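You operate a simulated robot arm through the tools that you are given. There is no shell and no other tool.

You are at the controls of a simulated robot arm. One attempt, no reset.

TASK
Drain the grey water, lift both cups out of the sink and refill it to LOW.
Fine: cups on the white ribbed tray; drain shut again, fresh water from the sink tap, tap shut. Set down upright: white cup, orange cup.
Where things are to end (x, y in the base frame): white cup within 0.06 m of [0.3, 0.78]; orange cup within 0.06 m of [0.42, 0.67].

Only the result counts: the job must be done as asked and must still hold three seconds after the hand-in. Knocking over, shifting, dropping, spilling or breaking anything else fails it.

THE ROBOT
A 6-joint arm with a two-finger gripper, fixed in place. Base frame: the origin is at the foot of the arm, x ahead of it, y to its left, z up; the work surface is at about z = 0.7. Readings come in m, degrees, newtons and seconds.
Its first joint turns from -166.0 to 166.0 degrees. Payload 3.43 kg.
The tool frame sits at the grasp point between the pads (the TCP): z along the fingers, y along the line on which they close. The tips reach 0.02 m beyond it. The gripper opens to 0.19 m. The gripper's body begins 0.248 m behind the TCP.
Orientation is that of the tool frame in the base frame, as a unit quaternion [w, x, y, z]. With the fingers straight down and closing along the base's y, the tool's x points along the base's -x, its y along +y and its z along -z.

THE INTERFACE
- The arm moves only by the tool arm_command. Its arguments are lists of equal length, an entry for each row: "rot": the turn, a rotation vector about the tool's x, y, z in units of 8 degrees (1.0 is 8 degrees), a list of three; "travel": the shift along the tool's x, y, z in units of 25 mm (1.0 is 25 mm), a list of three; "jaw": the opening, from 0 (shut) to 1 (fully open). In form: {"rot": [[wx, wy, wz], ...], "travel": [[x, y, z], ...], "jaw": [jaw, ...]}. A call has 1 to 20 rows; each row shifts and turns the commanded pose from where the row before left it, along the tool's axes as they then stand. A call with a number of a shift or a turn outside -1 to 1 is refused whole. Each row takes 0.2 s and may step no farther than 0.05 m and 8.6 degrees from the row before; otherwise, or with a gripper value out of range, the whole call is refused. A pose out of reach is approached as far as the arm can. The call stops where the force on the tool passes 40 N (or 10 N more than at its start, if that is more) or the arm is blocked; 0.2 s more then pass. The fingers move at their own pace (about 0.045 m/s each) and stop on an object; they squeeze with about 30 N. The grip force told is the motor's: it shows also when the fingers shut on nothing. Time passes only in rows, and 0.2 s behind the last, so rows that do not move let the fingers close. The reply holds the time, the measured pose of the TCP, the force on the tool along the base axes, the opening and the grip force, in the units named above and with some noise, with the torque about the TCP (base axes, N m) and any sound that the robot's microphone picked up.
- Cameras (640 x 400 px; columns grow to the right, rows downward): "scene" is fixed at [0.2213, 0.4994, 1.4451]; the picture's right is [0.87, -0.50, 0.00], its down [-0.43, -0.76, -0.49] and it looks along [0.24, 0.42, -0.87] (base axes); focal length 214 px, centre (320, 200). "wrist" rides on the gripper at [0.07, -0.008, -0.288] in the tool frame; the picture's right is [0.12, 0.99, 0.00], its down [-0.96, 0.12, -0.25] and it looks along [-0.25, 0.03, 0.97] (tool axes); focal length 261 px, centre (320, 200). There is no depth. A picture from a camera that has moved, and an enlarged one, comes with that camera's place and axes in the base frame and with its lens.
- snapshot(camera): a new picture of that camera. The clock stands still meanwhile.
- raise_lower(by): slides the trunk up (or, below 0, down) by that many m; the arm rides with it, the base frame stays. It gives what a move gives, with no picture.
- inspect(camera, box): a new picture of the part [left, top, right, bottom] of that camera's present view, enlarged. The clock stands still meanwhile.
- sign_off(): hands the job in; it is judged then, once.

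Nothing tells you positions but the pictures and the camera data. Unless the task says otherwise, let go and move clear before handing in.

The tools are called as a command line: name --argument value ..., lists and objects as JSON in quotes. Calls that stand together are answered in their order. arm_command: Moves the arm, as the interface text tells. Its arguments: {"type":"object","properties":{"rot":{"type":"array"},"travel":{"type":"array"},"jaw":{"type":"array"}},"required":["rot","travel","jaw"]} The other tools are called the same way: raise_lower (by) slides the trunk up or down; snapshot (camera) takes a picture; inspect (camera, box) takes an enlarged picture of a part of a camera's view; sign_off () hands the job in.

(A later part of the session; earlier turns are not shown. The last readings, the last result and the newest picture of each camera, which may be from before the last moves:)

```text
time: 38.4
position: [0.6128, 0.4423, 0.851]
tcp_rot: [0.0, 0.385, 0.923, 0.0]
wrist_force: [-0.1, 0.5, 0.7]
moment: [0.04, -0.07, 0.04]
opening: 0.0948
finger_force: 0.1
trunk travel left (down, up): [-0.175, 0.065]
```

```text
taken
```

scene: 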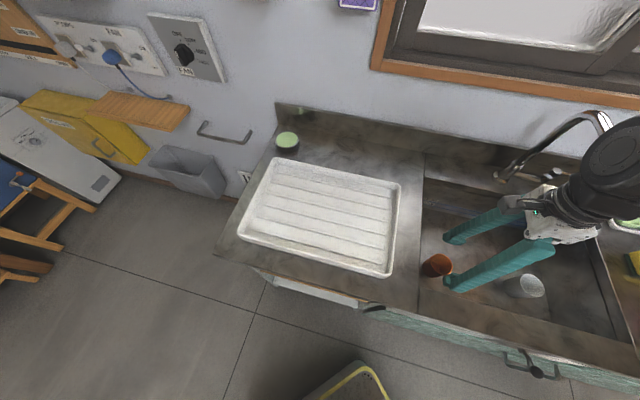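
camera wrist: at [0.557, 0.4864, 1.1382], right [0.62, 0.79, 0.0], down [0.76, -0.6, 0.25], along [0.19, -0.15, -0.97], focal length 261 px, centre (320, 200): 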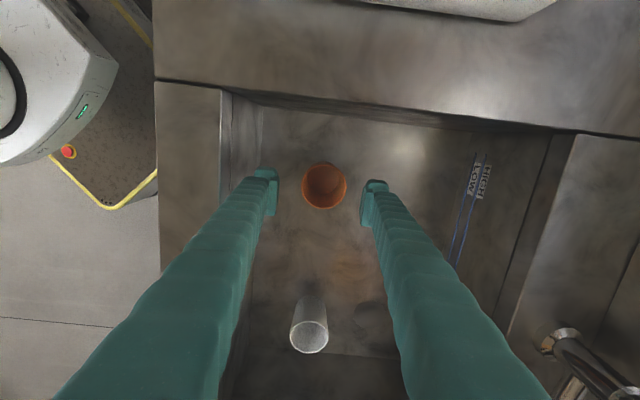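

arm_command --rot '[[0, 0, 0], [0, 0, 0], [0, 0, 0], [0, 0, 0], [0, 0, 0]]' --travel '[[0.12, 0.2, 0], [0, 0, 0.83], [0, 0, 0.83], [0, 0, 0.83], [0, 0, 0.83]]' --jaw '[0.5, 0.5, 0.5, 0.5, 0.5]'

snapshot --camera "wrist"

```text
time: 39.6
position: [0.6158, 0.4489, 0.7681]
tcp_rot: [-0.001, 0.384, 0.923, 0.0]
wrist_force: [0.5, 0.2, 0.2]
moment: [0.04, -0.04, -0.01]
opening: 0.095
finger_force: 0.0
trunk travel left (down, up): [-0.175, 0.065]
```

```text
taken
camera wrist: at [0.5594, 0.4926, 1.0554], right [0.62, 0.79, 0.0], down [0.76, -0.6, 0.25], along [0.19, -0.15, -0.97], focal length 261 px, centre (320, 200)
```

wrist: 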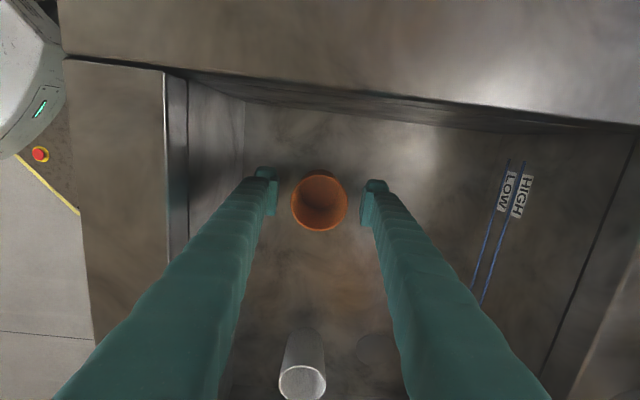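

Cup is centred between the fingers. I close on it and lift.

arm_command --rot '[[0, 0, 0], [0, 0, 0], [0, 0, 0], [0, 0, 0], [0, 0, 0]]' --travel '[[-0.15, 0, 0], [0, 0, 0], [0, 0, 0], [0, 0, 0], [0, 0, 0]]' --jaw '[0.5, 0.25, 0.2, 0.2, 0.2]'

```text
time: 40.8
position: [0.6179, 0.4449, 0.768]
tcp_rot: [0.0, 0.384, 0.924, 0.0]
wrist_force: [0.3, 0.0, 0.5]
moment: [0.0, -0.01, -0.01]
opening: 0.0636
finger_force: 29.4
trunk travel left (down, up): [-0.175, 0.065]
```

arm_command --rot '[[0, 0, 0], [0, 0, 0], [0, 0, 0], [0, 0, 0], [0, 0, 0], [0, 0, 0], [0, 0, 0], [0, 0, 0], [0, 0, 0], [0, 0, 0], [0, 0, 0], [0, 0, 0]]' --travel '[[0, 0, -0.5], [0, 0, -1], [0, 0, -1], [0, 0, -1], [0, 0, -1], [0, 0, -1], [0, 0, -1], [0, 0, -1], [0, 0, -1], [0, 0, -1], [0, 0, -1], [0, 0, -0.5]]' --jaw '[0.2, 0.2, 0.2, 0.2, 0.2, 0.2, 0.2, 0.2, 0.2, 0.2, 0.2, 0.2]'

snapshot --camera "wrist"

snapshot --camera "scene"

```text
time: 43.4
position: [0.6173, 0.4467, 1.0436]
tcp_rot: [0.0, 0.384, 0.923, -0.001]
wrist_force: [0.1, 0.2, -0.7]
moment: [0.01, 0.02, -0.01]
opening: 0.0635
finger_force: 30.1
trunk travel left (down, up): [-0.175, 0.065]
```

```text
taken
camera wrist: at [0.5608, 0.4899, 1.3311], right [0.62, 0.79, 0.0], down [0.76, -0.6, 0.25], along [0.19, -0.15, -0.97], focal length 261 px, centre (320, 200)
```

wrist: 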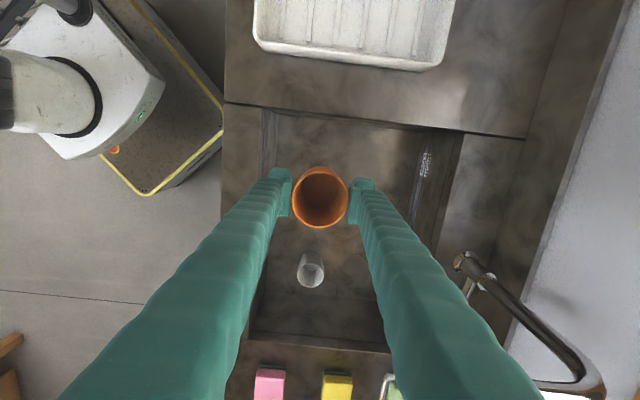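

```text
taken
```

scene: 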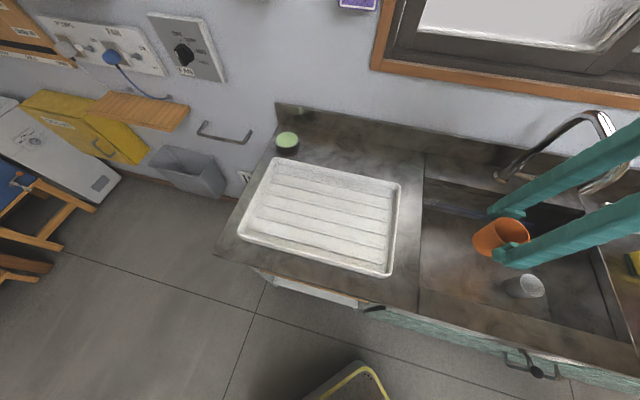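

Orange cup is in hand, upright. I carry it over the tray to (0.42, 0.67).

arm_command --rot '[[0, 0, 0], [0, 0, 0], [0, 0, 0], [0, 0, 0], [0, 0, 0], [0, 0, 0], [0, 0, 0], [0, 0, 0], [0, 0, 0], [0, 0, 0], [0, 0, 0], [0, 0, 0], [0, 0, 0]]' --travel '[[0.5, 0.03, 0], [0.99, 0.061, 0], [0.99, 0.061, 0], [0.99, 0.061, 0], [0.99, 0.061, 0], [0.99, 0.061, 0], [0.99, 0.061, 0], [0.99, 0.061, 0], [0.99, 0.061, 0], [0.99, 0.061, 0], [0.99, 0.061, 0], [0.99, 0.061, 0], [0.5, 0.03, 0]]' --jaw '[0.2, 0.2, 0.2, 0.2, 0.2, 0.2, 0.2, 0.2, 0.2, 0.2, 0.2, 0.2, 0.2]'

snapshot --camera "wrist"

snapshot --camera "scene"

```text
time: 46.2
position: [0.4218, 0.6689, 1.041]
tcp_rot: [0.0, 0.384, 0.923, 0.0]
wrist_force: [0.4, 0.2, 0.1]
moment: [0.01, 0.05, -0.01]
opening: 0.0636
finger_force: 30.5
trunk travel left (down, up): [-0.175, 0.065]
```

```text
taken
camera wrist: at [0.3663, 0.7129, 1.3289], right [0.62, 0.79, 0.0], down [0.76, -0.6, 0.25], along [0.19, -0.15, -0.97], focal length 261 px, centre (320, 200)
```

wrist: 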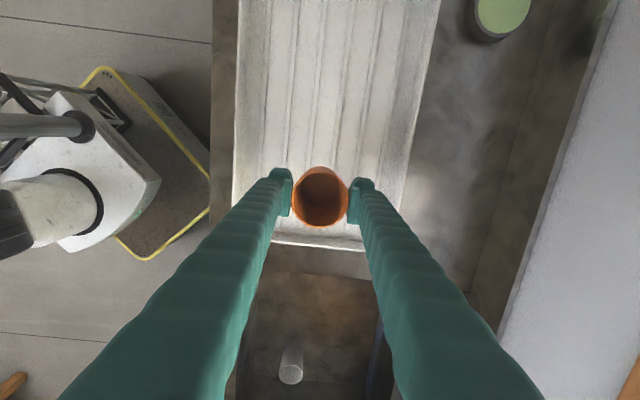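

```text
taken
```

scene: 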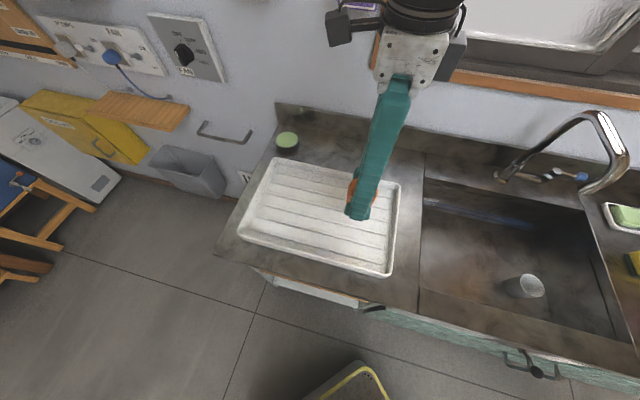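

arm_command --rot '[[0, 0, 0], [0, 0, 0], [0, 0, 0], [0, 0, 0], [0, 0, 0]]' --travel '[[0, 0, 0.6], [0, 0, 0.6], [0, 0, 0.6], [0, 0, 0.5], [0, 0, 0.2]]' --jaw '[0.2, 0.2, 0.2, 0.2, 0.2]'

inspect --camera "scene" --box '[280, 150, 440, 250]'

```text
time: 47.4
position: [0.4222, 0.6698, 0.9786]
tcp_rot: [0.001, 0.384, 0.923, 0.0]
wrist_force: [0.2, -0.7, -0.3]
moment: [0.01, -0.02, 0.0]
opening: 0.0634
finger_force: 30.2
trunk travel left (down, up): [-0.175, 0.065]
```

```text
4.00 times, centred on (360, 200) of scene
camera zoom: at [0.2213, 0.4994, 1.4451], right [0.87, -0.5, 0.0], down [-0.43, -0.76, -0.49], along [0.24, 0.42, -0.87], focal length 858 px, centre (160, 200)
```

zoom: 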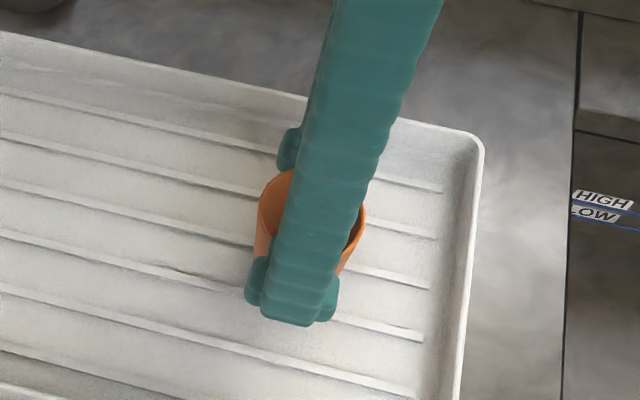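

arm_command --rot '[[0, 0, 0], [0, 0, 0]]' --travel '[[0, 0, 0.2], [0, 0, 0.2]]' --jaw '[0.2, 0.2]'

```text
time: 48.0
position: [0.422, 0.669, 0.9686]
tcp_rot: [0.001, 0.384, 0.923, 0.0]
wrist_force: [-0.8, 0.0, -0.8]
moment: [0.0, 0.0, 0.02]
opening: 0.0637
finger_force: 30.1
trunk travel left (down, up): [-0.175, 0.065]
```

arm_command --rot '[[0, 0, 0], [0, 0, 0]]' --travel '[[0, 0, 0.16], [0, 0, 0.16]]' --jaw '[0.2, 0.2]'

```text
time: 48.6
position: [0.4228, 0.6704, 0.9626]
tcp_rot: [0.0, 0.383, 0.924, 0.001]
wrist_force: [-1.5, 2.2, 18.0]
moment: [-0.01, 0.11, 0.02]
opening: 0.0635
finger_force: 29.7
trunk travel left (down, up): [-0.175, 0.065]
```

Contact with the tray felt at 0.9626. I relieve the pressure slightly and open.

arm_command --rot '[[0, 0, 0], [0, 0, 0], [0, 0, 0], [0, 0, 0], [0, 0, 0]]' --travel '[[0, 0, -0.08], [0, 0, 0], [0, 0, 0], [0, 0, 0], [0, 0, 0]]' --jaw '[0.2, 0.35, 0.5, 0.5, 0.5]'

snapshot --camera "wrist"

```text
time: 49.8
position: [0.4215, 0.6699, 0.9637]
tcp_rot: [0.0, 0.384, 0.923, 0.001]
wrist_force: [0.2, -0.2, 0.4]
moment: [-0.03, 0.01, 0.0]
opening: 0.0952
finger_force: 0.0
trunk travel left (down, up): [-0.175, 0.065]
```

```text
taken
camera wrist: at [0.3656, 0.7142, 1.2511], right [0.62, 0.79, 0.0], down [0.76, -0.6, 0.25], along [0.19, -0.15, -0.97], focal length 261 px, centre (320, 200)
```

wrist: 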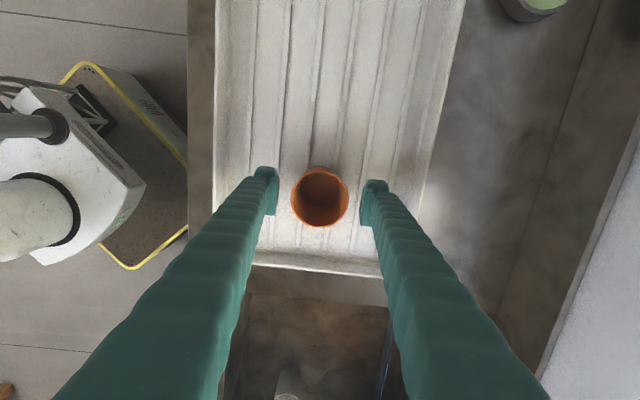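

Orange cup stands on the tray at its spot. Next I go up and round, keeping to the front to stay clear of the spout, to the white cup.

arm_command --rot '[[0, 0, 0], [0, 0, 0], [0, 0, 0], [0, 0, 0], [0, 0, 0], [0, 0, 0], [0, 0, 0], [0, 0, 0], [0, 0, 0], [0, 0, 0], [0, 0, 0], [0, 0, 0], [0, 0, 0], [0, 0, 0], [0, 0, 0], [0, 0, 0], [0, 0, 0], [0, 0, 0], [0, 0, 0], [0, 0, 0]]' --travel '[[0, 0, -1], [0, 0, -1], [0, 0, -1], [0, 0, -1], [-1, -1, 0], [-1, -1, 0], [-1, -1, 0], [-1, -1, 0], [-1, 0, 0], [-1, 0, 0], [-1, 0, 0], [-1, 0, 0], [-1, 0, 0], [-1, 0, 0], [-1, 0, 0], [-1, 0, 0], [-1, 0, 0], [-1, 0, 0], [-1, 0, 0], [-1, 0, 0]]' --jaw '[0.5, 0.5, 0.5, 0.5, 0.5, 0.5, 0.5, 0.5, 0.5, 0.5, 0.5, 0.5, 0.5, 0.5, 0.5, 0.5, 0.5, 0.5, 0.5, 0.5]'

arm_command --rot '[[0, 0, 0], [0, 0, 0], [0, 0, 0], [0, 0, 0], [0, 0, 0], [0, 0, 0]]' --travel '[[-1, 0, 0], [-1, 0, 0], [-1, 0, 0], [-1, 0, 0], [-1, 0, 0], [-0.9, 0, 0]]' --jaw '[0.5, 0.5, 0.5, 0.5, 0.5, 0.5]'

snapshot --camera "wrist"

snapshot --camera "scene"

```text
time: 54.0
position: [0.6328, 0.3161, 1.0652]
tcp_rot: [0.0, 0.383, 0.924, 0.0]
wrist_force: [-0.6, -0.4, 0.0]
moment: [-0.06, -0.06, -0.02]
opening: 0.0951
finger_force: 0.0
trunk travel left (down, up): [-0.175, 0.065]
```

```text
time: 55.4
position: [0.7385, 0.2106, 1.0642]
tcp_rot: [0.0, 0.384, 0.923, -0.001]
wrist_force: [-0.3, 0.2, 1.2]
moment: [-0.08, -0.09, -0.02]
opening: 0.0949
finger_force: 0.0
trunk travel left (down, up): [-0.175, 0.065]
```

```text
taken
camera wrist: at [0.6827, 0.255, 1.3515], right [0.62, 0.79, 0.0], down [0.76, -0.6, 0.25], along [0.19, -0.15, -0.97], focal length 261 px, centre (320, 200)
```

wrist: 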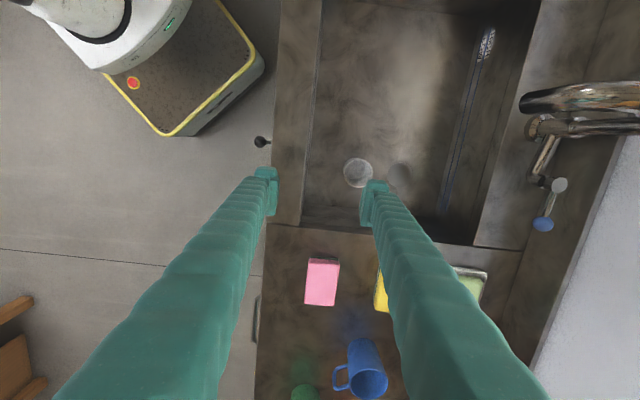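

```text
taken
```

scene: 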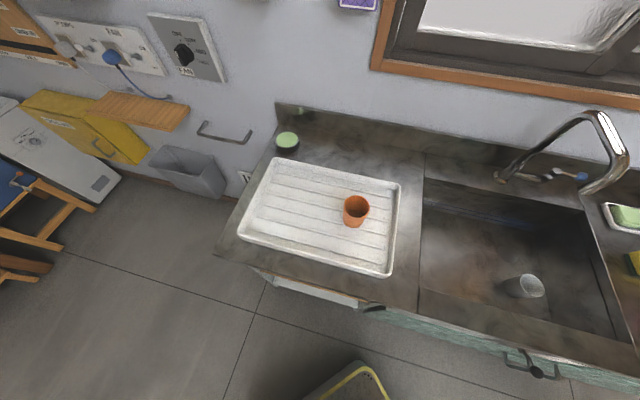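

inspect --camera "wrist" --box '[480, 70, 640, 250]'

inspect --camera "wrist" --box '[280, 120, 440, 220]'

inspect --camera "scene" --box '[490, 100, 640, 210]'

```text
2.22 times, centred on (560, 160) of wrist
camera zoom: at [0.6827, 0.255, 1.3515], right [0.62, 0.79, 0.0], down [0.76, -0.6, 0.25], along [0.19, -0.15, -0.97], focal length 579 px, centre (-213, 289)
```

zoom: 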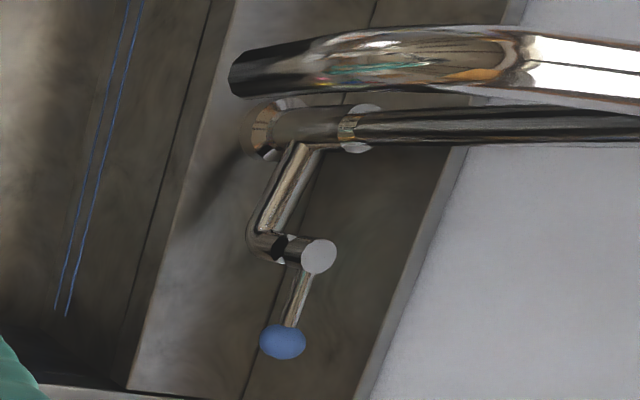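

```text
4.00 times, centred on (360, 170) of wrist
camera zoom: at [0.6827, 0.255, 1.3515], right [0.62, 0.79, 0.0], down [0.76, -0.6, 0.25], along [0.19, -0.15, -0.97], focal length 1043 px, centre (160, 320)
```

zoom: 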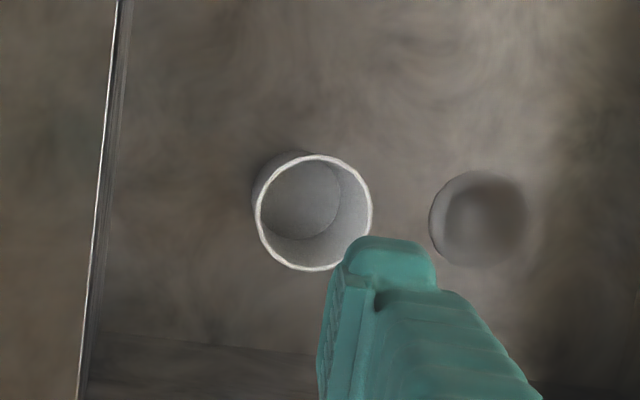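

```text
3.64 times, centred on (565, 155) of scene
camera zoom: at [0.2213, 0.4994, 1.4451], right [0.87, -0.5, 0.0], down [-0.43, -0.76, -0.49], along [0.24, 0.42, -0.87], focal length 780 px, centre (-571, 364)
```

zoom: 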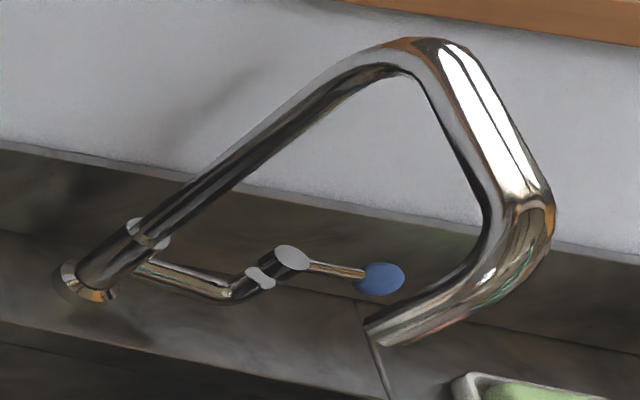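

The tap lever turns about a vertical pin near (0.949, 0.482) with its blue knob pointing right at (0.990, 0.438, 0.98). First the white cup: I move over it and descend most of the way.

arm_command --rot '[[0, 0, 0], [0, 0, 0], [0, 0, 0], [0, 0, 0], [0, 0, 0], [0, 0, 0], [0, 0, 0], [0, 0, 0], [0, 0, 0], [0, 0, 0], [0, 0, 0], [0, 0, 0]]' --travel '[[0, 0.85, 0], [0, 0.85, 0], [0, 0.85, 0], [0, 0.85, 0], [0, 0, 1], [0, 0, 1], [0, 0, 1], [0, 0, 1], [0, 0, 1], [0, 0, 1], [0, 0, 1], [0, 0, 1]]' --jaw '[0.5, 0.5, 0.5, 0.5, 0.5, 0.5, 0.5, 0.5, 0.5, 0.5, 0.5, 0.5]'

snapshot --camera "wrist"

```text
time: 58.0
position: [0.7984, 0.2709, 0.8612]
tcp_rot: [0.0, 0.383, 0.924, -0.001]
wrist_force: [-0.5, -0.1, 0.5]
moment: [-0.01, -0.04, 0.0]
opening: 0.0946
finger_force: 0.1
trunk travel left (down, up): [-0.175, 0.065]
```

```text
taken
camera wrist: at [0.7424, 0.3147, 1.15], right [0.62, 0.79, 0.0], down [0.76, -0.6, 0.25], along [0.19, -0.15, -0.97], focal length 261 px, centre (320, 200)
```

wrist: 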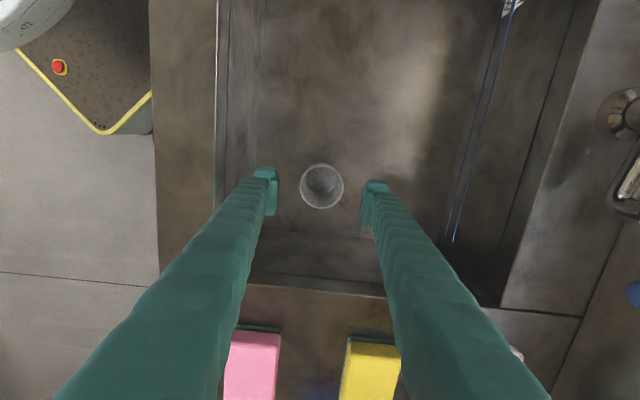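

arm_command --rot '[[0, 0, 0], [0, 0, 0], [0, 0, 0], [0, 0, 0], [0, 0, 0]]' --travel '[[0, 0.1, 0], [0, 0, 0.93], [0, 0, 0.93], [0, 0, 0.93], [0, 0, 0.93]]' --jaw '[0.5, 0.5, 0.5, 0.5, 0.5]'

snapshot --camera "wrist"

```text
time: 59.2
position: [0.8003, 0.2732, 0.7714]
tcp_rot: [0.0, 0.384, 0.924, 0.0]
wrist_force: [-0.7, -0.4, 0.2]
moment: [0.01, -0.07, 0.01]
opening: 0.095
finger_force: 0.0
trunk travel left (down, up): [-0.175, 0.065]
```

```text
taken
camera wrist: at [0.7434, 0.3176, 1.0585], right [0.62, 0.79, 0.0], down [0.76, -0.6, 0.25], along [0.2, -0.15, -0.97], focal length 261 px, centre (320, 200)
```

wrist: 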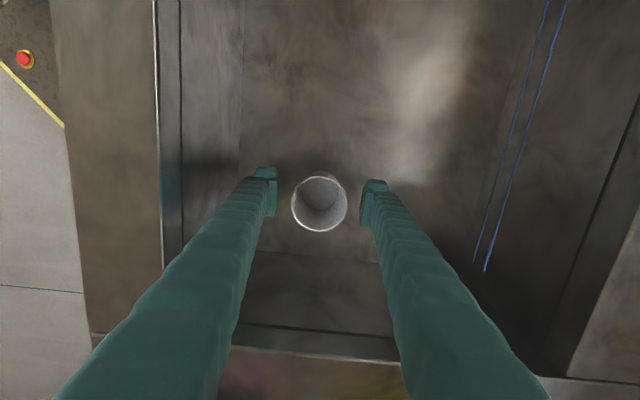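

arm_command --rot '[[0, 0, 0], [0, 0, 0], [0, 0, 0], [0, 0, 0], [0, 0, 0]]' --travel '[[-0.2, 0, 0.08], [0, 0, 0], [0, 0, 0], [0, 0, 0], [0, 0, 0]]' --jaw '[0.5, 0.25, 0.2, 0.2, 0.2]'

arm_command --rot '[[0, 0, 0], [0, 0, 0], [0, 0, 0], [0, 0, 0], [0, 0, 0], [0, 0, 0], [0, 0, 0], [0, 0, 0], [0, 0, 0], [0, 0, 0], [0, 0, 0], [0, 0, 0], [0, 0, 0]]' --travel '[[0, 0, -0.5], [0, 0, -1], [0, 0, -1], [0, 0, -1], [0, 0, -1], [0, 0, -1], [0, 0, -1], [0, 0, -1], [0, 0, -1], [0, 0, -1], [0, 0, -1], [0, 0, -1], [0, 0, -0.5]]' --jaw '[0.2, 0.2, 0.2, 0.2, 0.2, 0.2, 0.2, 0.2, 0.2, 0.2, 0.2, 0.2, 0.2]'

snapshot --camera "wrist"

```text
time: 60.4
position: [0.8024, 0.2691, 0.7691]
tcp_rot: [0.0, 0.383, 0.924, 0.0]
wrist_force: [-0.4, 0.9, 0.3]
moment: [0.04, 0.01, 0.02]
opening: 0.0633
finger_force: 30.1
trunk travel left (down, up): [-0.175, 0.065]
```

```text
time: 63.2
position: [0.8021, 0.2699, 1.0691]
tcp_rot: [0.0, 0.383, 0.924, -0.001]
wrist_force: [0.2, 0.1, -0.5]
moment: [-0.02, 0.02, 0.01]
opening: 0.063
finger_force: 30.8
trunk travel left (down, up): [-0.175, 0.065]
```

```text
taken
camera wrist: at [0.7461, 0.3133, 1.3567], right [0.62, 0.79, 0.0], down [0.76, -0.6, 0.25], along [0.19, -0.15, -0.97], focal length 261 px, centre (320, 200)
```

wrist: 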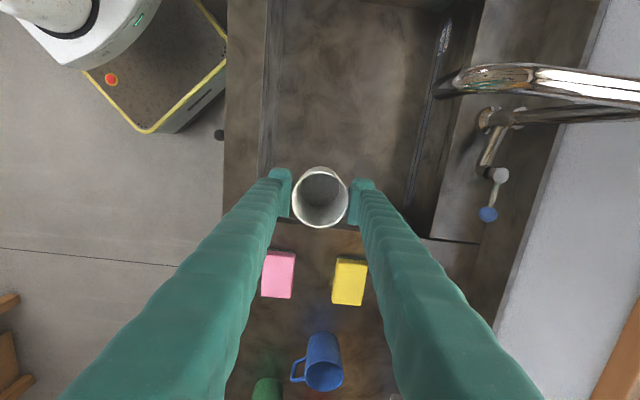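

White cup is lifted. I bring it round the front of the spout to the far spot on the tray.

arm_command --rot '[[0, 0, 0], [0, 0, 0], [0, 0, 0], [0, 0, 0], [0, 0, 0], [0, 0, 0], [0, 0, 0], [0, 0, 0], [0, 0, 0], [0, 0, 0], [0, 0, 0], [0, 0, 0], [0, 0, 0], [0, 0, 0], [0, 0, 0], [0, 0, 0], [0, 0, 0], [0, 0, 0], [0, 0, 0], [0, 0, 0]]' --travel '[[0, -0.8, 0], [0, -0.8, 0], [0, -0.8, 0], [0, -0.8, 0], [0, -0.8, 0], [0.6, 0, -0.2], [1, 0, -0.2], [1, 0, -0.2], [1, 0, -0.2], [1, 0, 0], [1, 0, 0], [1, 0, 0], [1, 0, 0], [1, 0, 0], [1, 0, 0], [1, 0, 0], [1, 0, 0], [1, 0, 0], [1, 0, 0], [1, 0, 0]]' --jaw '[0.2, 0.2, 0.2, 0.2, 0.2, 0.2, 0.2, 0.2, 0.2, 0.2, 0.2, 0.2, 0.2, 0.2, 0.2, 0.2, 0.2, 0.2, 0.2, 0.2]'

arm_command --rot '[[0, 0, 0], [0, 0, 0], [0, 0, 0], [0, 0, 0], [0, 0, 0], [0, 0, 0], [0, 0, 0], [0, 0, 0], [0, 0, 0], [0, 0, 0], [0, 0, 0], [0, 0, 0], [0, 0, 0], [0, 0, 0]]' --travel '[[1, 0, 0], [1, 0, 0], [1, 0, 0], [1, 0, 0], [1, 0, 0], [1, 0, 0], [1, 0, 0], [1, 0, 0], [1, 0, 0], [1, 0, 0], [1, 0, 0], [1, 0, 0], [1, 0, 0], [0.6, 0, 0]]' --jaw '[0.2, 0.2, 0.2, 0.2, 0.2, 0.2, 0.2, 0.2, 0.2, 0.2, 0.2, 0.2, 0.2, 0.2]'

snapshot --camera "scene"

snapshot --camera "wrist"

```text
time: 67.4
position: [0.4743, 0.4591, 1.0881]
tcp_rot: [0.0, 0.383, 0.924, -0.001]
wrist_force: [0.1, -0.6, -0.2]
moment: [0.05, 0.04, -0.03]
opening: 0.0636
finger_force: 30.1
trunk travel left (down, up): [-0.175, 0.065]
```

```text
time: 70.4
position: [0.2355, 0.6967, 1.0881]
tcp_rot: [0.0, 0.384, 0.923, 0.001]
wrist_force: [0.4, 0.3, -0.6]
moment: [0.03, 0.11, -0.04]
opening: 0.0633
finger_force: 30.0
trunk travel left (down, up): [-0.175, 0.065]
```

```text
taken
```

scene: 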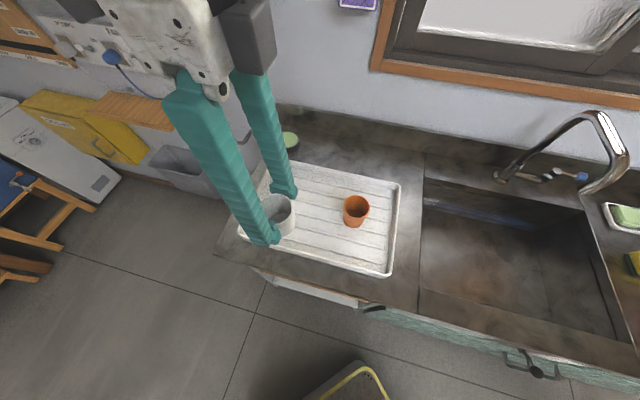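

```text
taken
camera wrist: at [0.1791, 0.7403, 1.3764], right [0.62, 0.79, 0.0], down [0.76, -0.6, 0.25], along [0.19, -0.15, -0.97], focal length 261 px, centre (320, 200)
```

wrist: 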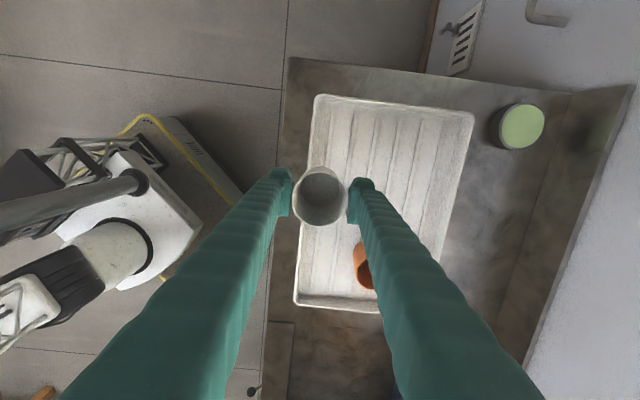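

arm_command --rot '[[0, 0, 0], [0, 0, 0], [0, 0, 0], [0, 0, 0], [0, 0, 0], [0, 0, 0], [0, 0, 0], [0, 0, 0], [0, 0, 0], [0, 0, 0], [0, 0, 0]]' --travel '[[0.106, 0.836, 0], [0.106, 0.836, 0], [0.106, 0.836, 0], [0.106, 0.836, 0], [0.106, 0.836, 0], [0, 0, 0.8], [0, 0, 0.9], [0, 0, 0.9], [0, 0, 0.9], [0, 0, 0.6], [0, 0, 0.3]]' --jaw '[0.2, 0.2, 0.2, 0.2, 0.2, 0.2, 0.2, 0.2, 0.2, 0.2, 0.2]'

snapshot --camera "wrist"

```text
time: 72.8
position: [0.2978, 0.781, 0.9792]
tcp_rot: [0.0, 0.385, 0.923, 0.001]
wrist_force: [-0.8, 0.0, 0.2]
moment: [-0.01, 0.02, -0.03]
opening: 0.0633
finger_force: 30.8
trunk travel left (down, up): [-0.175, 0.065]
```

```text
taken
camera wrist: at [0.2423, 0.8252, 1.2663], right [0.62, 0.79, 0.0], down [0.76, -0.6, 0.25], along [0.19, -0.15, -0.97], focal length 261 px, centre (320, 200)
```

wrist: 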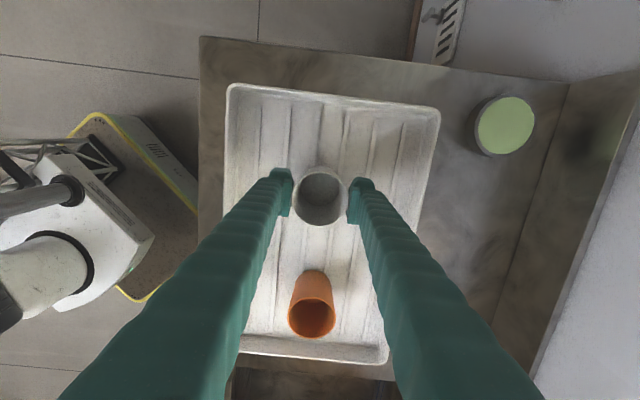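

arm_command --rot '[[0, 0, 0], [0, 0, 0]]' --travel '[[0, 0, 0.2], [0, 0, 0.2]]' --jaw '[0.2, 0.2]'

arm_command --rot '[[0, 0, 0], [0, 0, 0]]' --travel '[[0, 0, 0.12], [0, 0, 0.08]]' --jaw '[0.2, 0.2]'

```text
time: 73.4
position: [0.2989, 0.7805, 0.9688]
tcp_rot: [0.0, 0.383, 0.924, 0.001]
wrist_force: [-0.4, -0.3, -0.2]
moment: [0.03, 0.01, -0.01]
opening: 0.0632
finger_force: 30.6
trunk travel left (down, up): [-0.175, 0.065]
```

```text
time: 74.0
position: [0.2992, 0.7802, 0.9647]
tcp_rot: [0.0, 0.384, 0.924, 0.0]
wrist_force: [-1.6, -0.5, 14.2]
moment: [-0.13, 0.06, -0.01]
opening: 0.0629
finger_force: 29.6
trunk travel left (down, up): [-0.175, 0.065]
```

Contact with the tray. I ease off, release and rise straight up.

arm_command --rot '[[0, 0, 0], [0, 0, 0], [0, 0, 0], [0, 0, 0], [0, 0, 0], [0, 0, 0], [0, 0, 0], [0, 0, 0], [0, 0, 0], [0, 0, 0]]' --travel '[[0, 0, -0.06], [0, 0, 0], [0, 0, 0], [0, 0, 0], [0, 0, 0], [0, 0, -0.5], [0, 0, -1], [0, 0, -1], [0, 0, -1], [0, 0, -1]]' --jaw '[0.2, 0.35, 0.5, 0.5, 0.5, 0.5, 0.5, 0.5, 0.5, 0.5]'

snapshot --camera "wrist"

snapshot --camera "scene"

```text
time: 76.2
position: [0.2971, 0.7791, 1.0783]
tcp_rot: [0.0, 0.383, 0.924, 0.0]
wrist_force: [1.1, -0.3, 0.2]
moment: [-0.05, 0.01, -0.02]
opening: 0.095
finger_force: 0.1
trunk travel left (down, up): [-0.175, 0.065]
```

```text
taken
camera wrist: at [0.2411, 0.824, 1.3652], right [0.62, 0.79, 0.0], down [0.76, -0.6, 0.25], along [0.19, -0.15, -0.97], focal length 261 px, centre (320, 200)
```

wrist: 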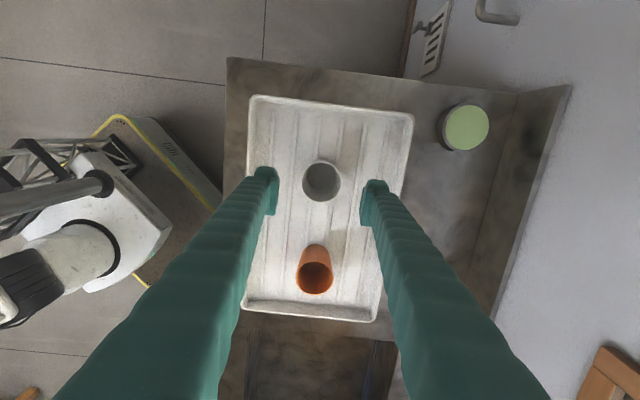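

```text
taken
```

scene: 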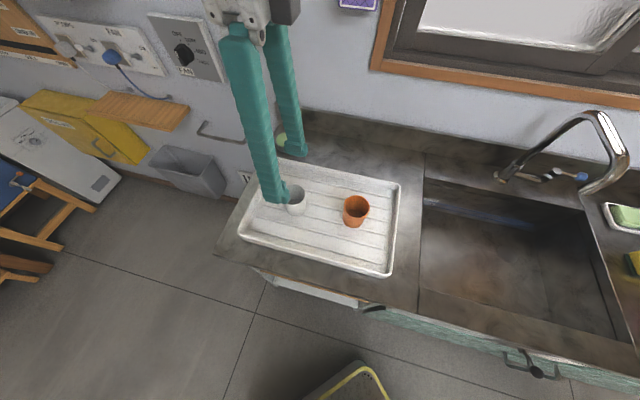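

Both cups stand upright on the tray. Next I shut the drain: I move above the lever with closed fingers to press its ball down.

arm_command --rot '[[0, 0, 0], [0, 0, 0], [0, 0, 0], [0, 0, 0], [0, 0, 0], [0, 0, 0], [0, 0, 0], [0, 0, 0], [0, 0, 0], [0, 0, 0], [0, 0, 0], [0, 0, 0], [0, 0, 0], [0, 0, 0], [0, 0, 0], [0, 0, 0], [0, 0, 0], [0, 0, 0], [0, 0, 0], [0, 0, 0]]' --travel '[[-1, -0.956, 0], [-1, -0.956, 0], [-1, -0.956, 0], [-1, -0.956, 0], [-1, -0.956, 0], [-1, -0.956, 0], [-1, -0.956, 0], [-1, -0.956, 0], [-1, -0.956, 0], [-1, -0.956, 0], [-1, 0, 0], [-1, 0, 0], [-1, 0, 0], [-1, 0, 0], [-1, 0, 0], [-1, 0, 0], [-1, 0, 0], [-1, 0, 0], [-1, 0, 0], [-1, 0, 0]]' --jaw '[0.5, 0.5, 0.5, 0.5, 0.5, 0.5, 0.5, 0.5, 0.5, 0.5, 0.3, 0.1, 0, 0, 0, 0, 0, 0, 0, 0]'

arm_command --rot '[[0, 0, 0], [0, 0, 0], [0, 0, 0], [0, 0, 0], [0, 0, 0], [0, 0, 0], [0, 0, 0], [0, 0, -1], [0, 0, -1], [0, 0, -1], [0, 0, -1], [0, 0, -1], [0, 0, -1], [0, 0, -1], [0, 0, -1], [0, 0, -1], [0, 0, -1], [0, 0, -1], [0, 0, -0.25]]' --travel '[[-1, 0, 0], [-1, 0, 0], [-1, 0, 0], [-1, 0, 0], [-1, 0, 0], [-1, 0, 0], [-1, 0, 0], [0, 0, 0], [0, 0, 0], [0, 0, 0], [0, 0, 0], [0, 0, 0], [0, 0, 0], [0, 0, 0], [0, 0, 0], [0, 0, 0], [0, 0, 0], [0, 0, 0], [0, 0, 0]]' --jaw '[0, 0, 0, 0, 0, 0, 0, 0, 0, 0, 0, 0, 0, 0, 0, 0, 0, 0, 0]'

snapshot --camera "wrist"

snapshot --camera "scene"

```text
time: 80.4
position: [0.4823, 0.2577, 1.0799]
tcp_rot: [0.0, 0.383, 0.924, 0.0]
wrist_force: [-0.8, 0.1, -0.2]
moment: [-0.04, -0.05, -0.04]
opening: 0.0
finger_force: 30.2
trunk travel left (down, up): [-0.175, 0.065]
```

```text
time: 84.4
position: [0.6063, 0.1338, 1.0789]
tcp_rot: [-0.001, -0.383, 0.924, 0.0]
wrist_force: [-0.5, 0.2, -0.4]
moment: [-0.04, 0.0, 0.0]
opening: 0.0001
finger_force: 29.6
trunk travel left (down, up): [-0.175, 0.065]
```

```text
taken
camera wrist: at [0.5617, 0.0786, 1.3655], right [-0.79, 0.62, 0.0], down [0.6, 0.76, 0.25], along [0.15, 0.19, -0.97], focal length 261 px, centre (320, 200)
```

wrist: 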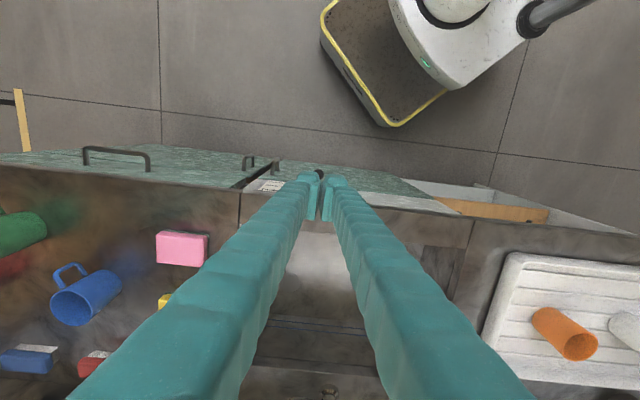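

```text
taken
```

scene: 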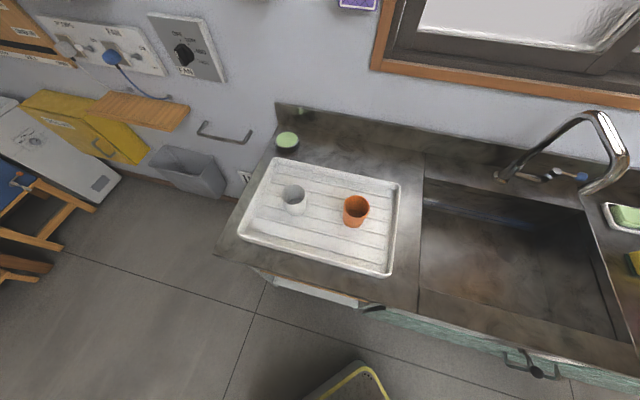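

arm_command --rot '[[0, 0, 0], [0, 0, 0], [0, 0, 0], [0, 0, 0], [0, 0, 0], [0, 0, 0], [0, 0, 0], [0, 0, 0], [0, 0, 0]]' --travel '[[0, 0, 1], [0, 0, 1], [0, 0, 1], [0, 0, 1], [0, 0, 1], [0, 0, 1], [0, 0, 1], [0, 0, 1], [0, 0, 1]]' --jaw '[0, 0, 0, 0, 0, 0, 0, 0, 0]'

inspect --camera "scene" --box '[440, 300, 600, 400]'

inspect --camera "wrist" --box '[240, 130, 400, 230]'

```text
time: 86.4
position: [0.6061, 0.1336, 0.8538]
tcp_rot: [0.0, -0.382, 0.924, 0.0]
wrist_force: [0.6, -0.7, 0.1]
moment: [0.01, -0.06, 0.02]
opening: 0.0001
finger_force: 29.9
trunk travel left (down, up): [-0.175, 0.065]
```

```text
4.00 times, centred on (520, 350) of scene
camera zoom: at [0.2213, 0.4994, 1.4451], right [0.87, -0.5, 0.0], down [-0.43, -0.76, -0.49], along [0.24, 0.42, -0.87], focal length 858 px, centre (-480, -400)
```

zoom: 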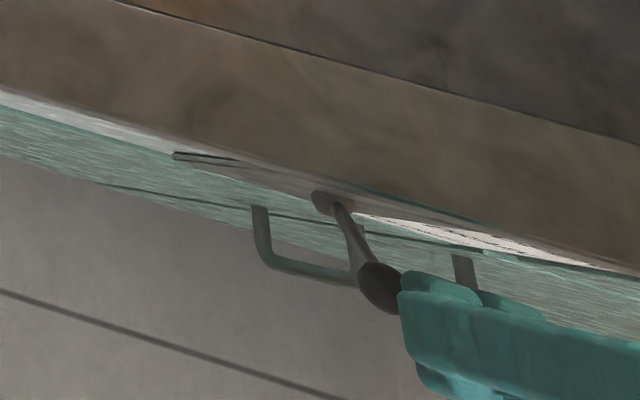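

```text
4.00 times, centred on (320, 180) of wrist
camera zoom: at [0.562, 0.0788, 1.14], right [-0.79, 0.62, 0.0], down [0.6, 0.76, 0.25], along [0.15, 0.19, -0.97], focal length 1043 px, centre (320, 280)
```

zoom: 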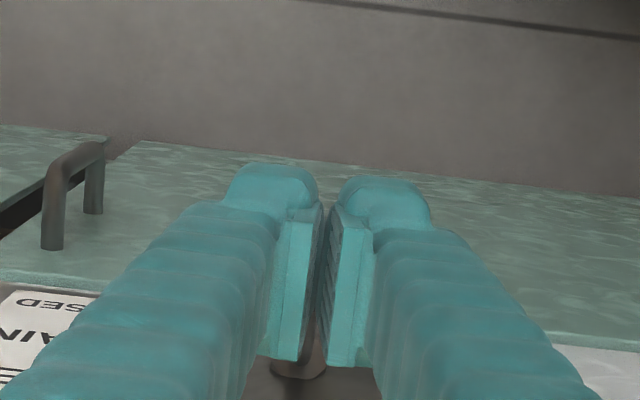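

arm_command --rot '[[0, 0, 0], [0, 0, 0], [0, 0, 0], [0, 0, 0]]' --travel '[[0, 0, 0.6], [0, 0, 0.6], [0, 0, 0.6], [0, 0, 0.6]]' --jaw '[0, 0, 0, 0]'

inspect --camera "scene" --box '[440, 300, 600, 400]'

```text
time: 87.4
position: [0.6073, 0.1342, 0.7909]
tcp_rot: [0.001, -0.382, 0.924, 0.0]
wrist_force: [-0.1, 0.3, -0.2]
moment: [-0.01, -0.02, 0.0]
opening: 0.0
finger_force: 30.3
trunk travel left (down, up): [-0.175, 0.065]
```

```text
4.00 times, centred on (520, 350) of scene
camera zoom: at [0.2213, 0.4994, 1.4451], right [0.87, -0.5, 0.0], down [-0.43, -0.76, -0.49], along [0.24, 0.42, -0.87], focal length 858 px, centre (-480, -400)
```

zoom: 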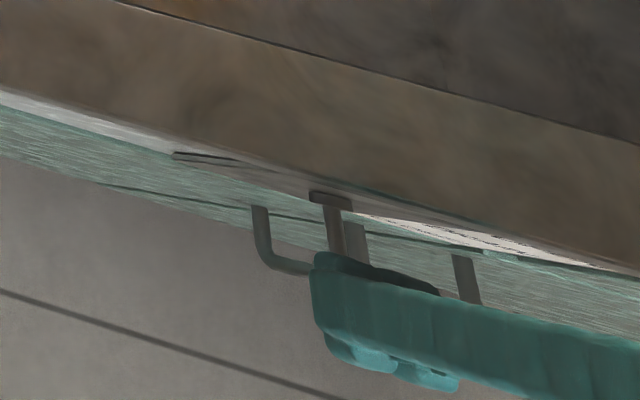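

arm_command --rot '[[0, 0, 0], [0, 0, 0], [0, 0, 0], [0, 0, 0]]' --travel '[[0, 0, 0.4], [0, 0, 0.4], [0, 0, 0.4], [0, 0, 0.2]]' --jaw '[0, 0, 0, 0]'

inspect --camera "scene" --box '[440, 300, 600, 400]'

```text
time: 88.4
position: [0.6072, 0.1347, 0.7584]
tcp_rot: [0.001, -0.382, 0.924, -0.001]
wrist_force: [0.7, -0.2, 3.3]
moment: [0.02, -0.11, 0.0]
opening: 0.0003
finger_force: 29.9
trunk travel left (down, up): [-0.175, 0.065]
```

```text
4.00 times, centred on (520, 350) of scene
camera zoom: at [0.2213, 0.4994, 1.4451], right [0.87, -0.5, 0.0], down [-0.43, -0.76, -0.49], along [0.24, 0.42, -0.87], focal length 858 px, centre (-480, -400)
```

zoom: 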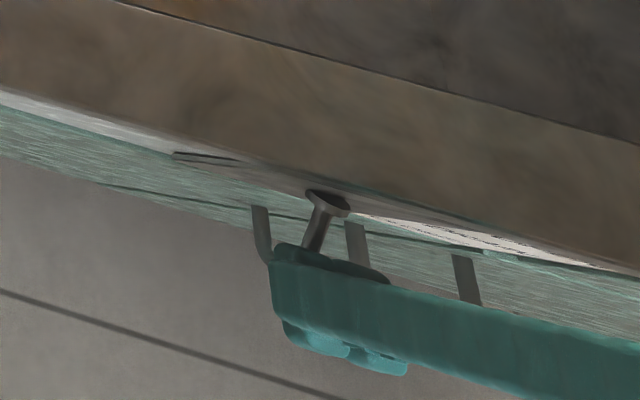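

arm_command --rot '[[0, 0, 0], [0, 0, 0], [0, 0, 0]]' --travel '[[0, 0, 0.16], [0, 0, 0.16], [0, 0, 0.16]]' --jaw '[0, 0, 0]'

inspect --camera "scene" --box '[440, 300, 600, 400]'

```text
time: 88.9
position: [0.6082, 0.1344, 0.7555]
tcp_rot: [0.002, -0.382, 0.924, -0.001]
wrist_force: [-10.6, -2.9, 30.8]
moment: [0.29, -0.21, 0.11]
opening: 0.006
finger_force: 34.3
trunk travel left (down, up): [-0.175, 0.065]
stopped in row 2: the force on the tool passed its limit at 46 N (the readings are from after the stop); the commanded pose is now the measured one
```

```text
4.00 times, centred on (520, 350) of scene
camera zoom: at [0.2213, 0.4994, 1.4451], right [0.87, -0.5, 0.0], down [-0.43, -0.76, -0.49], along [0.24, 0.42, -0.87], focal length 858 px, centre (-480, -400)
```

zoom: 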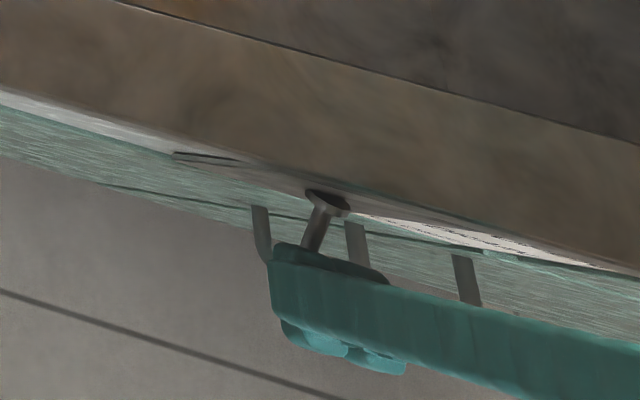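

The lever is against its lower stop. I lift off and check it.

arm_command --rot '[[0, 0, 0], [0, 0, 0], [0, 0, 0], [0, 0, 0], [0, 0, 0], [0, 0, 0], [0, 0, 0], [0, 0, 0], [0, 0, 0], [0, 0, 0], [0, 0, 0], [0, 0, 0], [0, 0, 0]]' --travel '[[0, 0, -0.5], [0, 0, -1], [0, 0, -1], [0, 0, -1], [0, 0, -1], [0, 0, -1], [0, 0, -1], [0, 0, -1], [0, 0, -1], [0, 0, -1], [0, 0, -1], [0, 0, -1], [0, 0, -1]]' --jaw '[0, 0, 0, 0, 0, 0, 0, 0, 0, 0, 0, 0, 0]'

inspect --camera "scene" --box '[440, 300, 600, 400]'

snapshot --camera "wrist"

```text
time: 91.7
position: [0.6078, 0.1352, 1.0663]
tcp_rot: [0.001, -0.382, 0.924, -0.001]
wrist_force: [-0.4, 0.2, 0.1]
moment: [-0.04, 0.06, 0.0]
opening: 0.0
finger_force: 34.2
trunk travel left (down, up): [-0.175, 0.065]
```

```text
4.00 times, centred on (520, 350) of scene
camera zoom: at [0.2213, 0.4994, 1.4451], right [0.87, -0.5, 0.0], down [-0.43, -0.76, -0.49], along [0.24, 0.42, -0.87], focal length 858 px, centre (-480, -400)
```

zoom: 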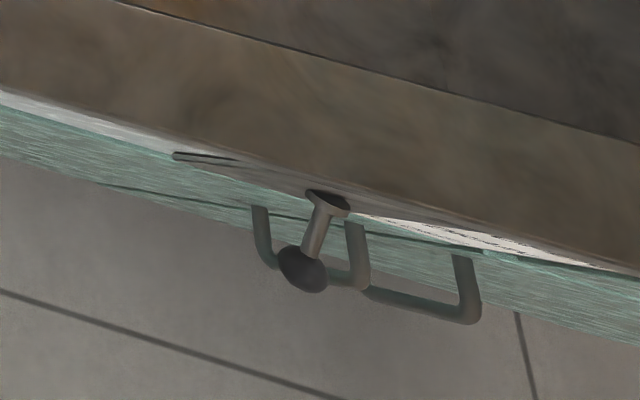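

```text
taken
camera wrist: at [0.5622, 0.0791, 1.354], right [-0.79, 0.62, 0.0], down [0.6, 0.76, 0.25], along [0.16, 0.19, -0.97], focal length 261 px, centre (320, 200)
```

wrist: 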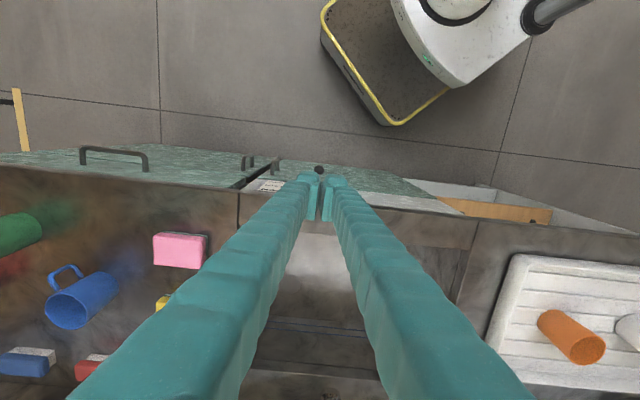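

The drain lever is back down at CLOSED. Now the tap: the lever has no room to swing toward the wall, so it must open toward the front. I turn the gripper, move to the right of the spout and tilt the hand outward to reach it.

arm_command --rot '[[0, 0, 1], [0, 0, 1], [0, 0, 1], [0, 0, 1], [0, 0, 1], [0, 0, 1], [0, 0, 1], [0, 0, 1], [0, 0, 1], [0, 0, 1], [0, 0, 1], [0, 0, 0.25]]' --travel '[[0, 0, 0], [0, 0, 0], [0, 0, 0], [0, 0, 0], [0, 0, 0], [0, 0, 0], [0, 0, 0], [0, 0, 0], [0, 0, 0], [0, 0, 0], [0, 0, 0], [0, 0, 0]]' --jaw '[0, 0, 0, 0, 0, 0, 0, 0, 0.1, 0.2, 0.3, 0.3]'

arm_command --rot '[[0, 0, 0], [0, 0, 0], [0, 0, 0], [0, 0, 0], [0, 0, 0], [0, 0, 0], [0, 0, 0], [0, 0, 0], [-1, 0, 0], [-1, 0, 0], [-1, 0, 0], [-1, 0, 0], [-0.375, 0, 0]]' --travel '[[-0.28, 0.9, -0.45], [-0.28, 0.9, -0.45], [-0.28, 0.9, -0.45], [-0.28, 0.9, -0.45], [-0.28, 0.9, -0.45], [-0.28, 0.9, -0.45], [-0.28, 0.9, -0.45], [-0.28, 0.9, -0.45], [0, 0, 0], [0, 0, 0], [0, 0, 0], [0, 0, 0], [0, 0, 0]]' --jaw '[0.32, 0.32, 0.32, 0.32, 0.32, 0.32, 0.32, 0.32, 0.32, 0.32, 0.32, 0.32, 0.32]'

snapshot --camera "wrist"

snapshot --camera "scene"

```text
time: 94.3
position: [0.607, 0.1335, 1.0669]
tcp_rot: [0.002, 0.384, 0.924, 0.002]
wrist_force: [-0.5, 0.2, 0.1]
moment: [0.03, 0.0, 0.01]
opening: 0.0571
finger_force: 0.1
trunk travel left (down, up): [-0.175, 0.065]
```

```text
time: 97.1
position: [0.7746, 0.2217, 1.1585]
tcp_rot: [0.117, 0.365, 0.88, 0.28]
wrist_force: [-0.1, -0.3, -0.5]
moment: [0.0, 0.04, 0.02]
opening: 0.0607
finger_force: 0.0
trunk travel left (down, up): [-0.175, 0.065]
```

```text
taken
camera wrist: at [0.6012, 0.1496, 1.3878], right [0.49, 0.66, 0.57], down [0.64, -0.72, 0.27], along [0.59, 0.24, -0.77], focal length 261 px, centre (320, 200)
```

wrist: 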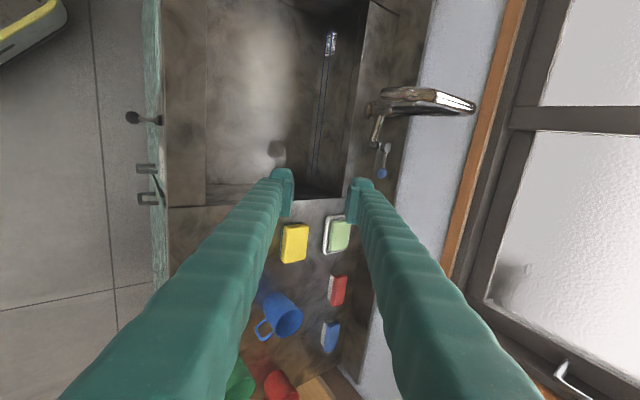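

```text
taken
```

scene: 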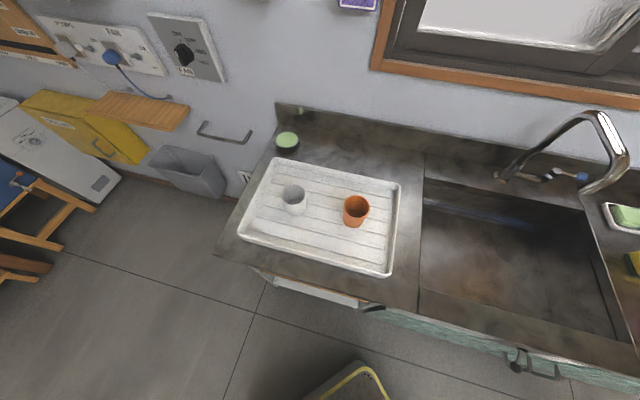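

inspect --camera "wrist" --box '[330, 70, 490, 200]'

```text
3.08 times, centred on (410, 135) of wrist
camera zoom: at [0.6012, 0.1496, 1.3878], right [0.49, 0.66, 0.57], down [0.64, -0.72, 0.27], along [0.59, 0.24, -0.77], focal length 802 px, centre (43, 400)
```

zoom: 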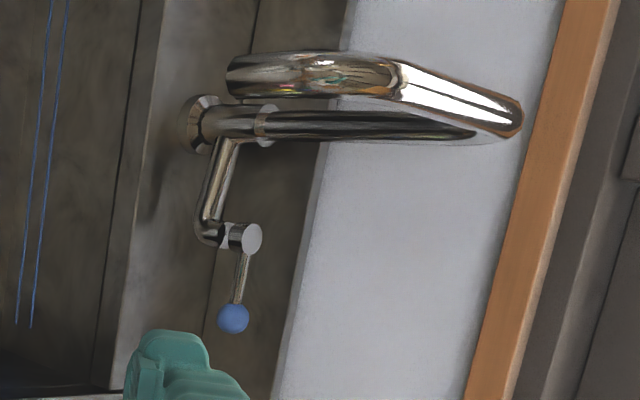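

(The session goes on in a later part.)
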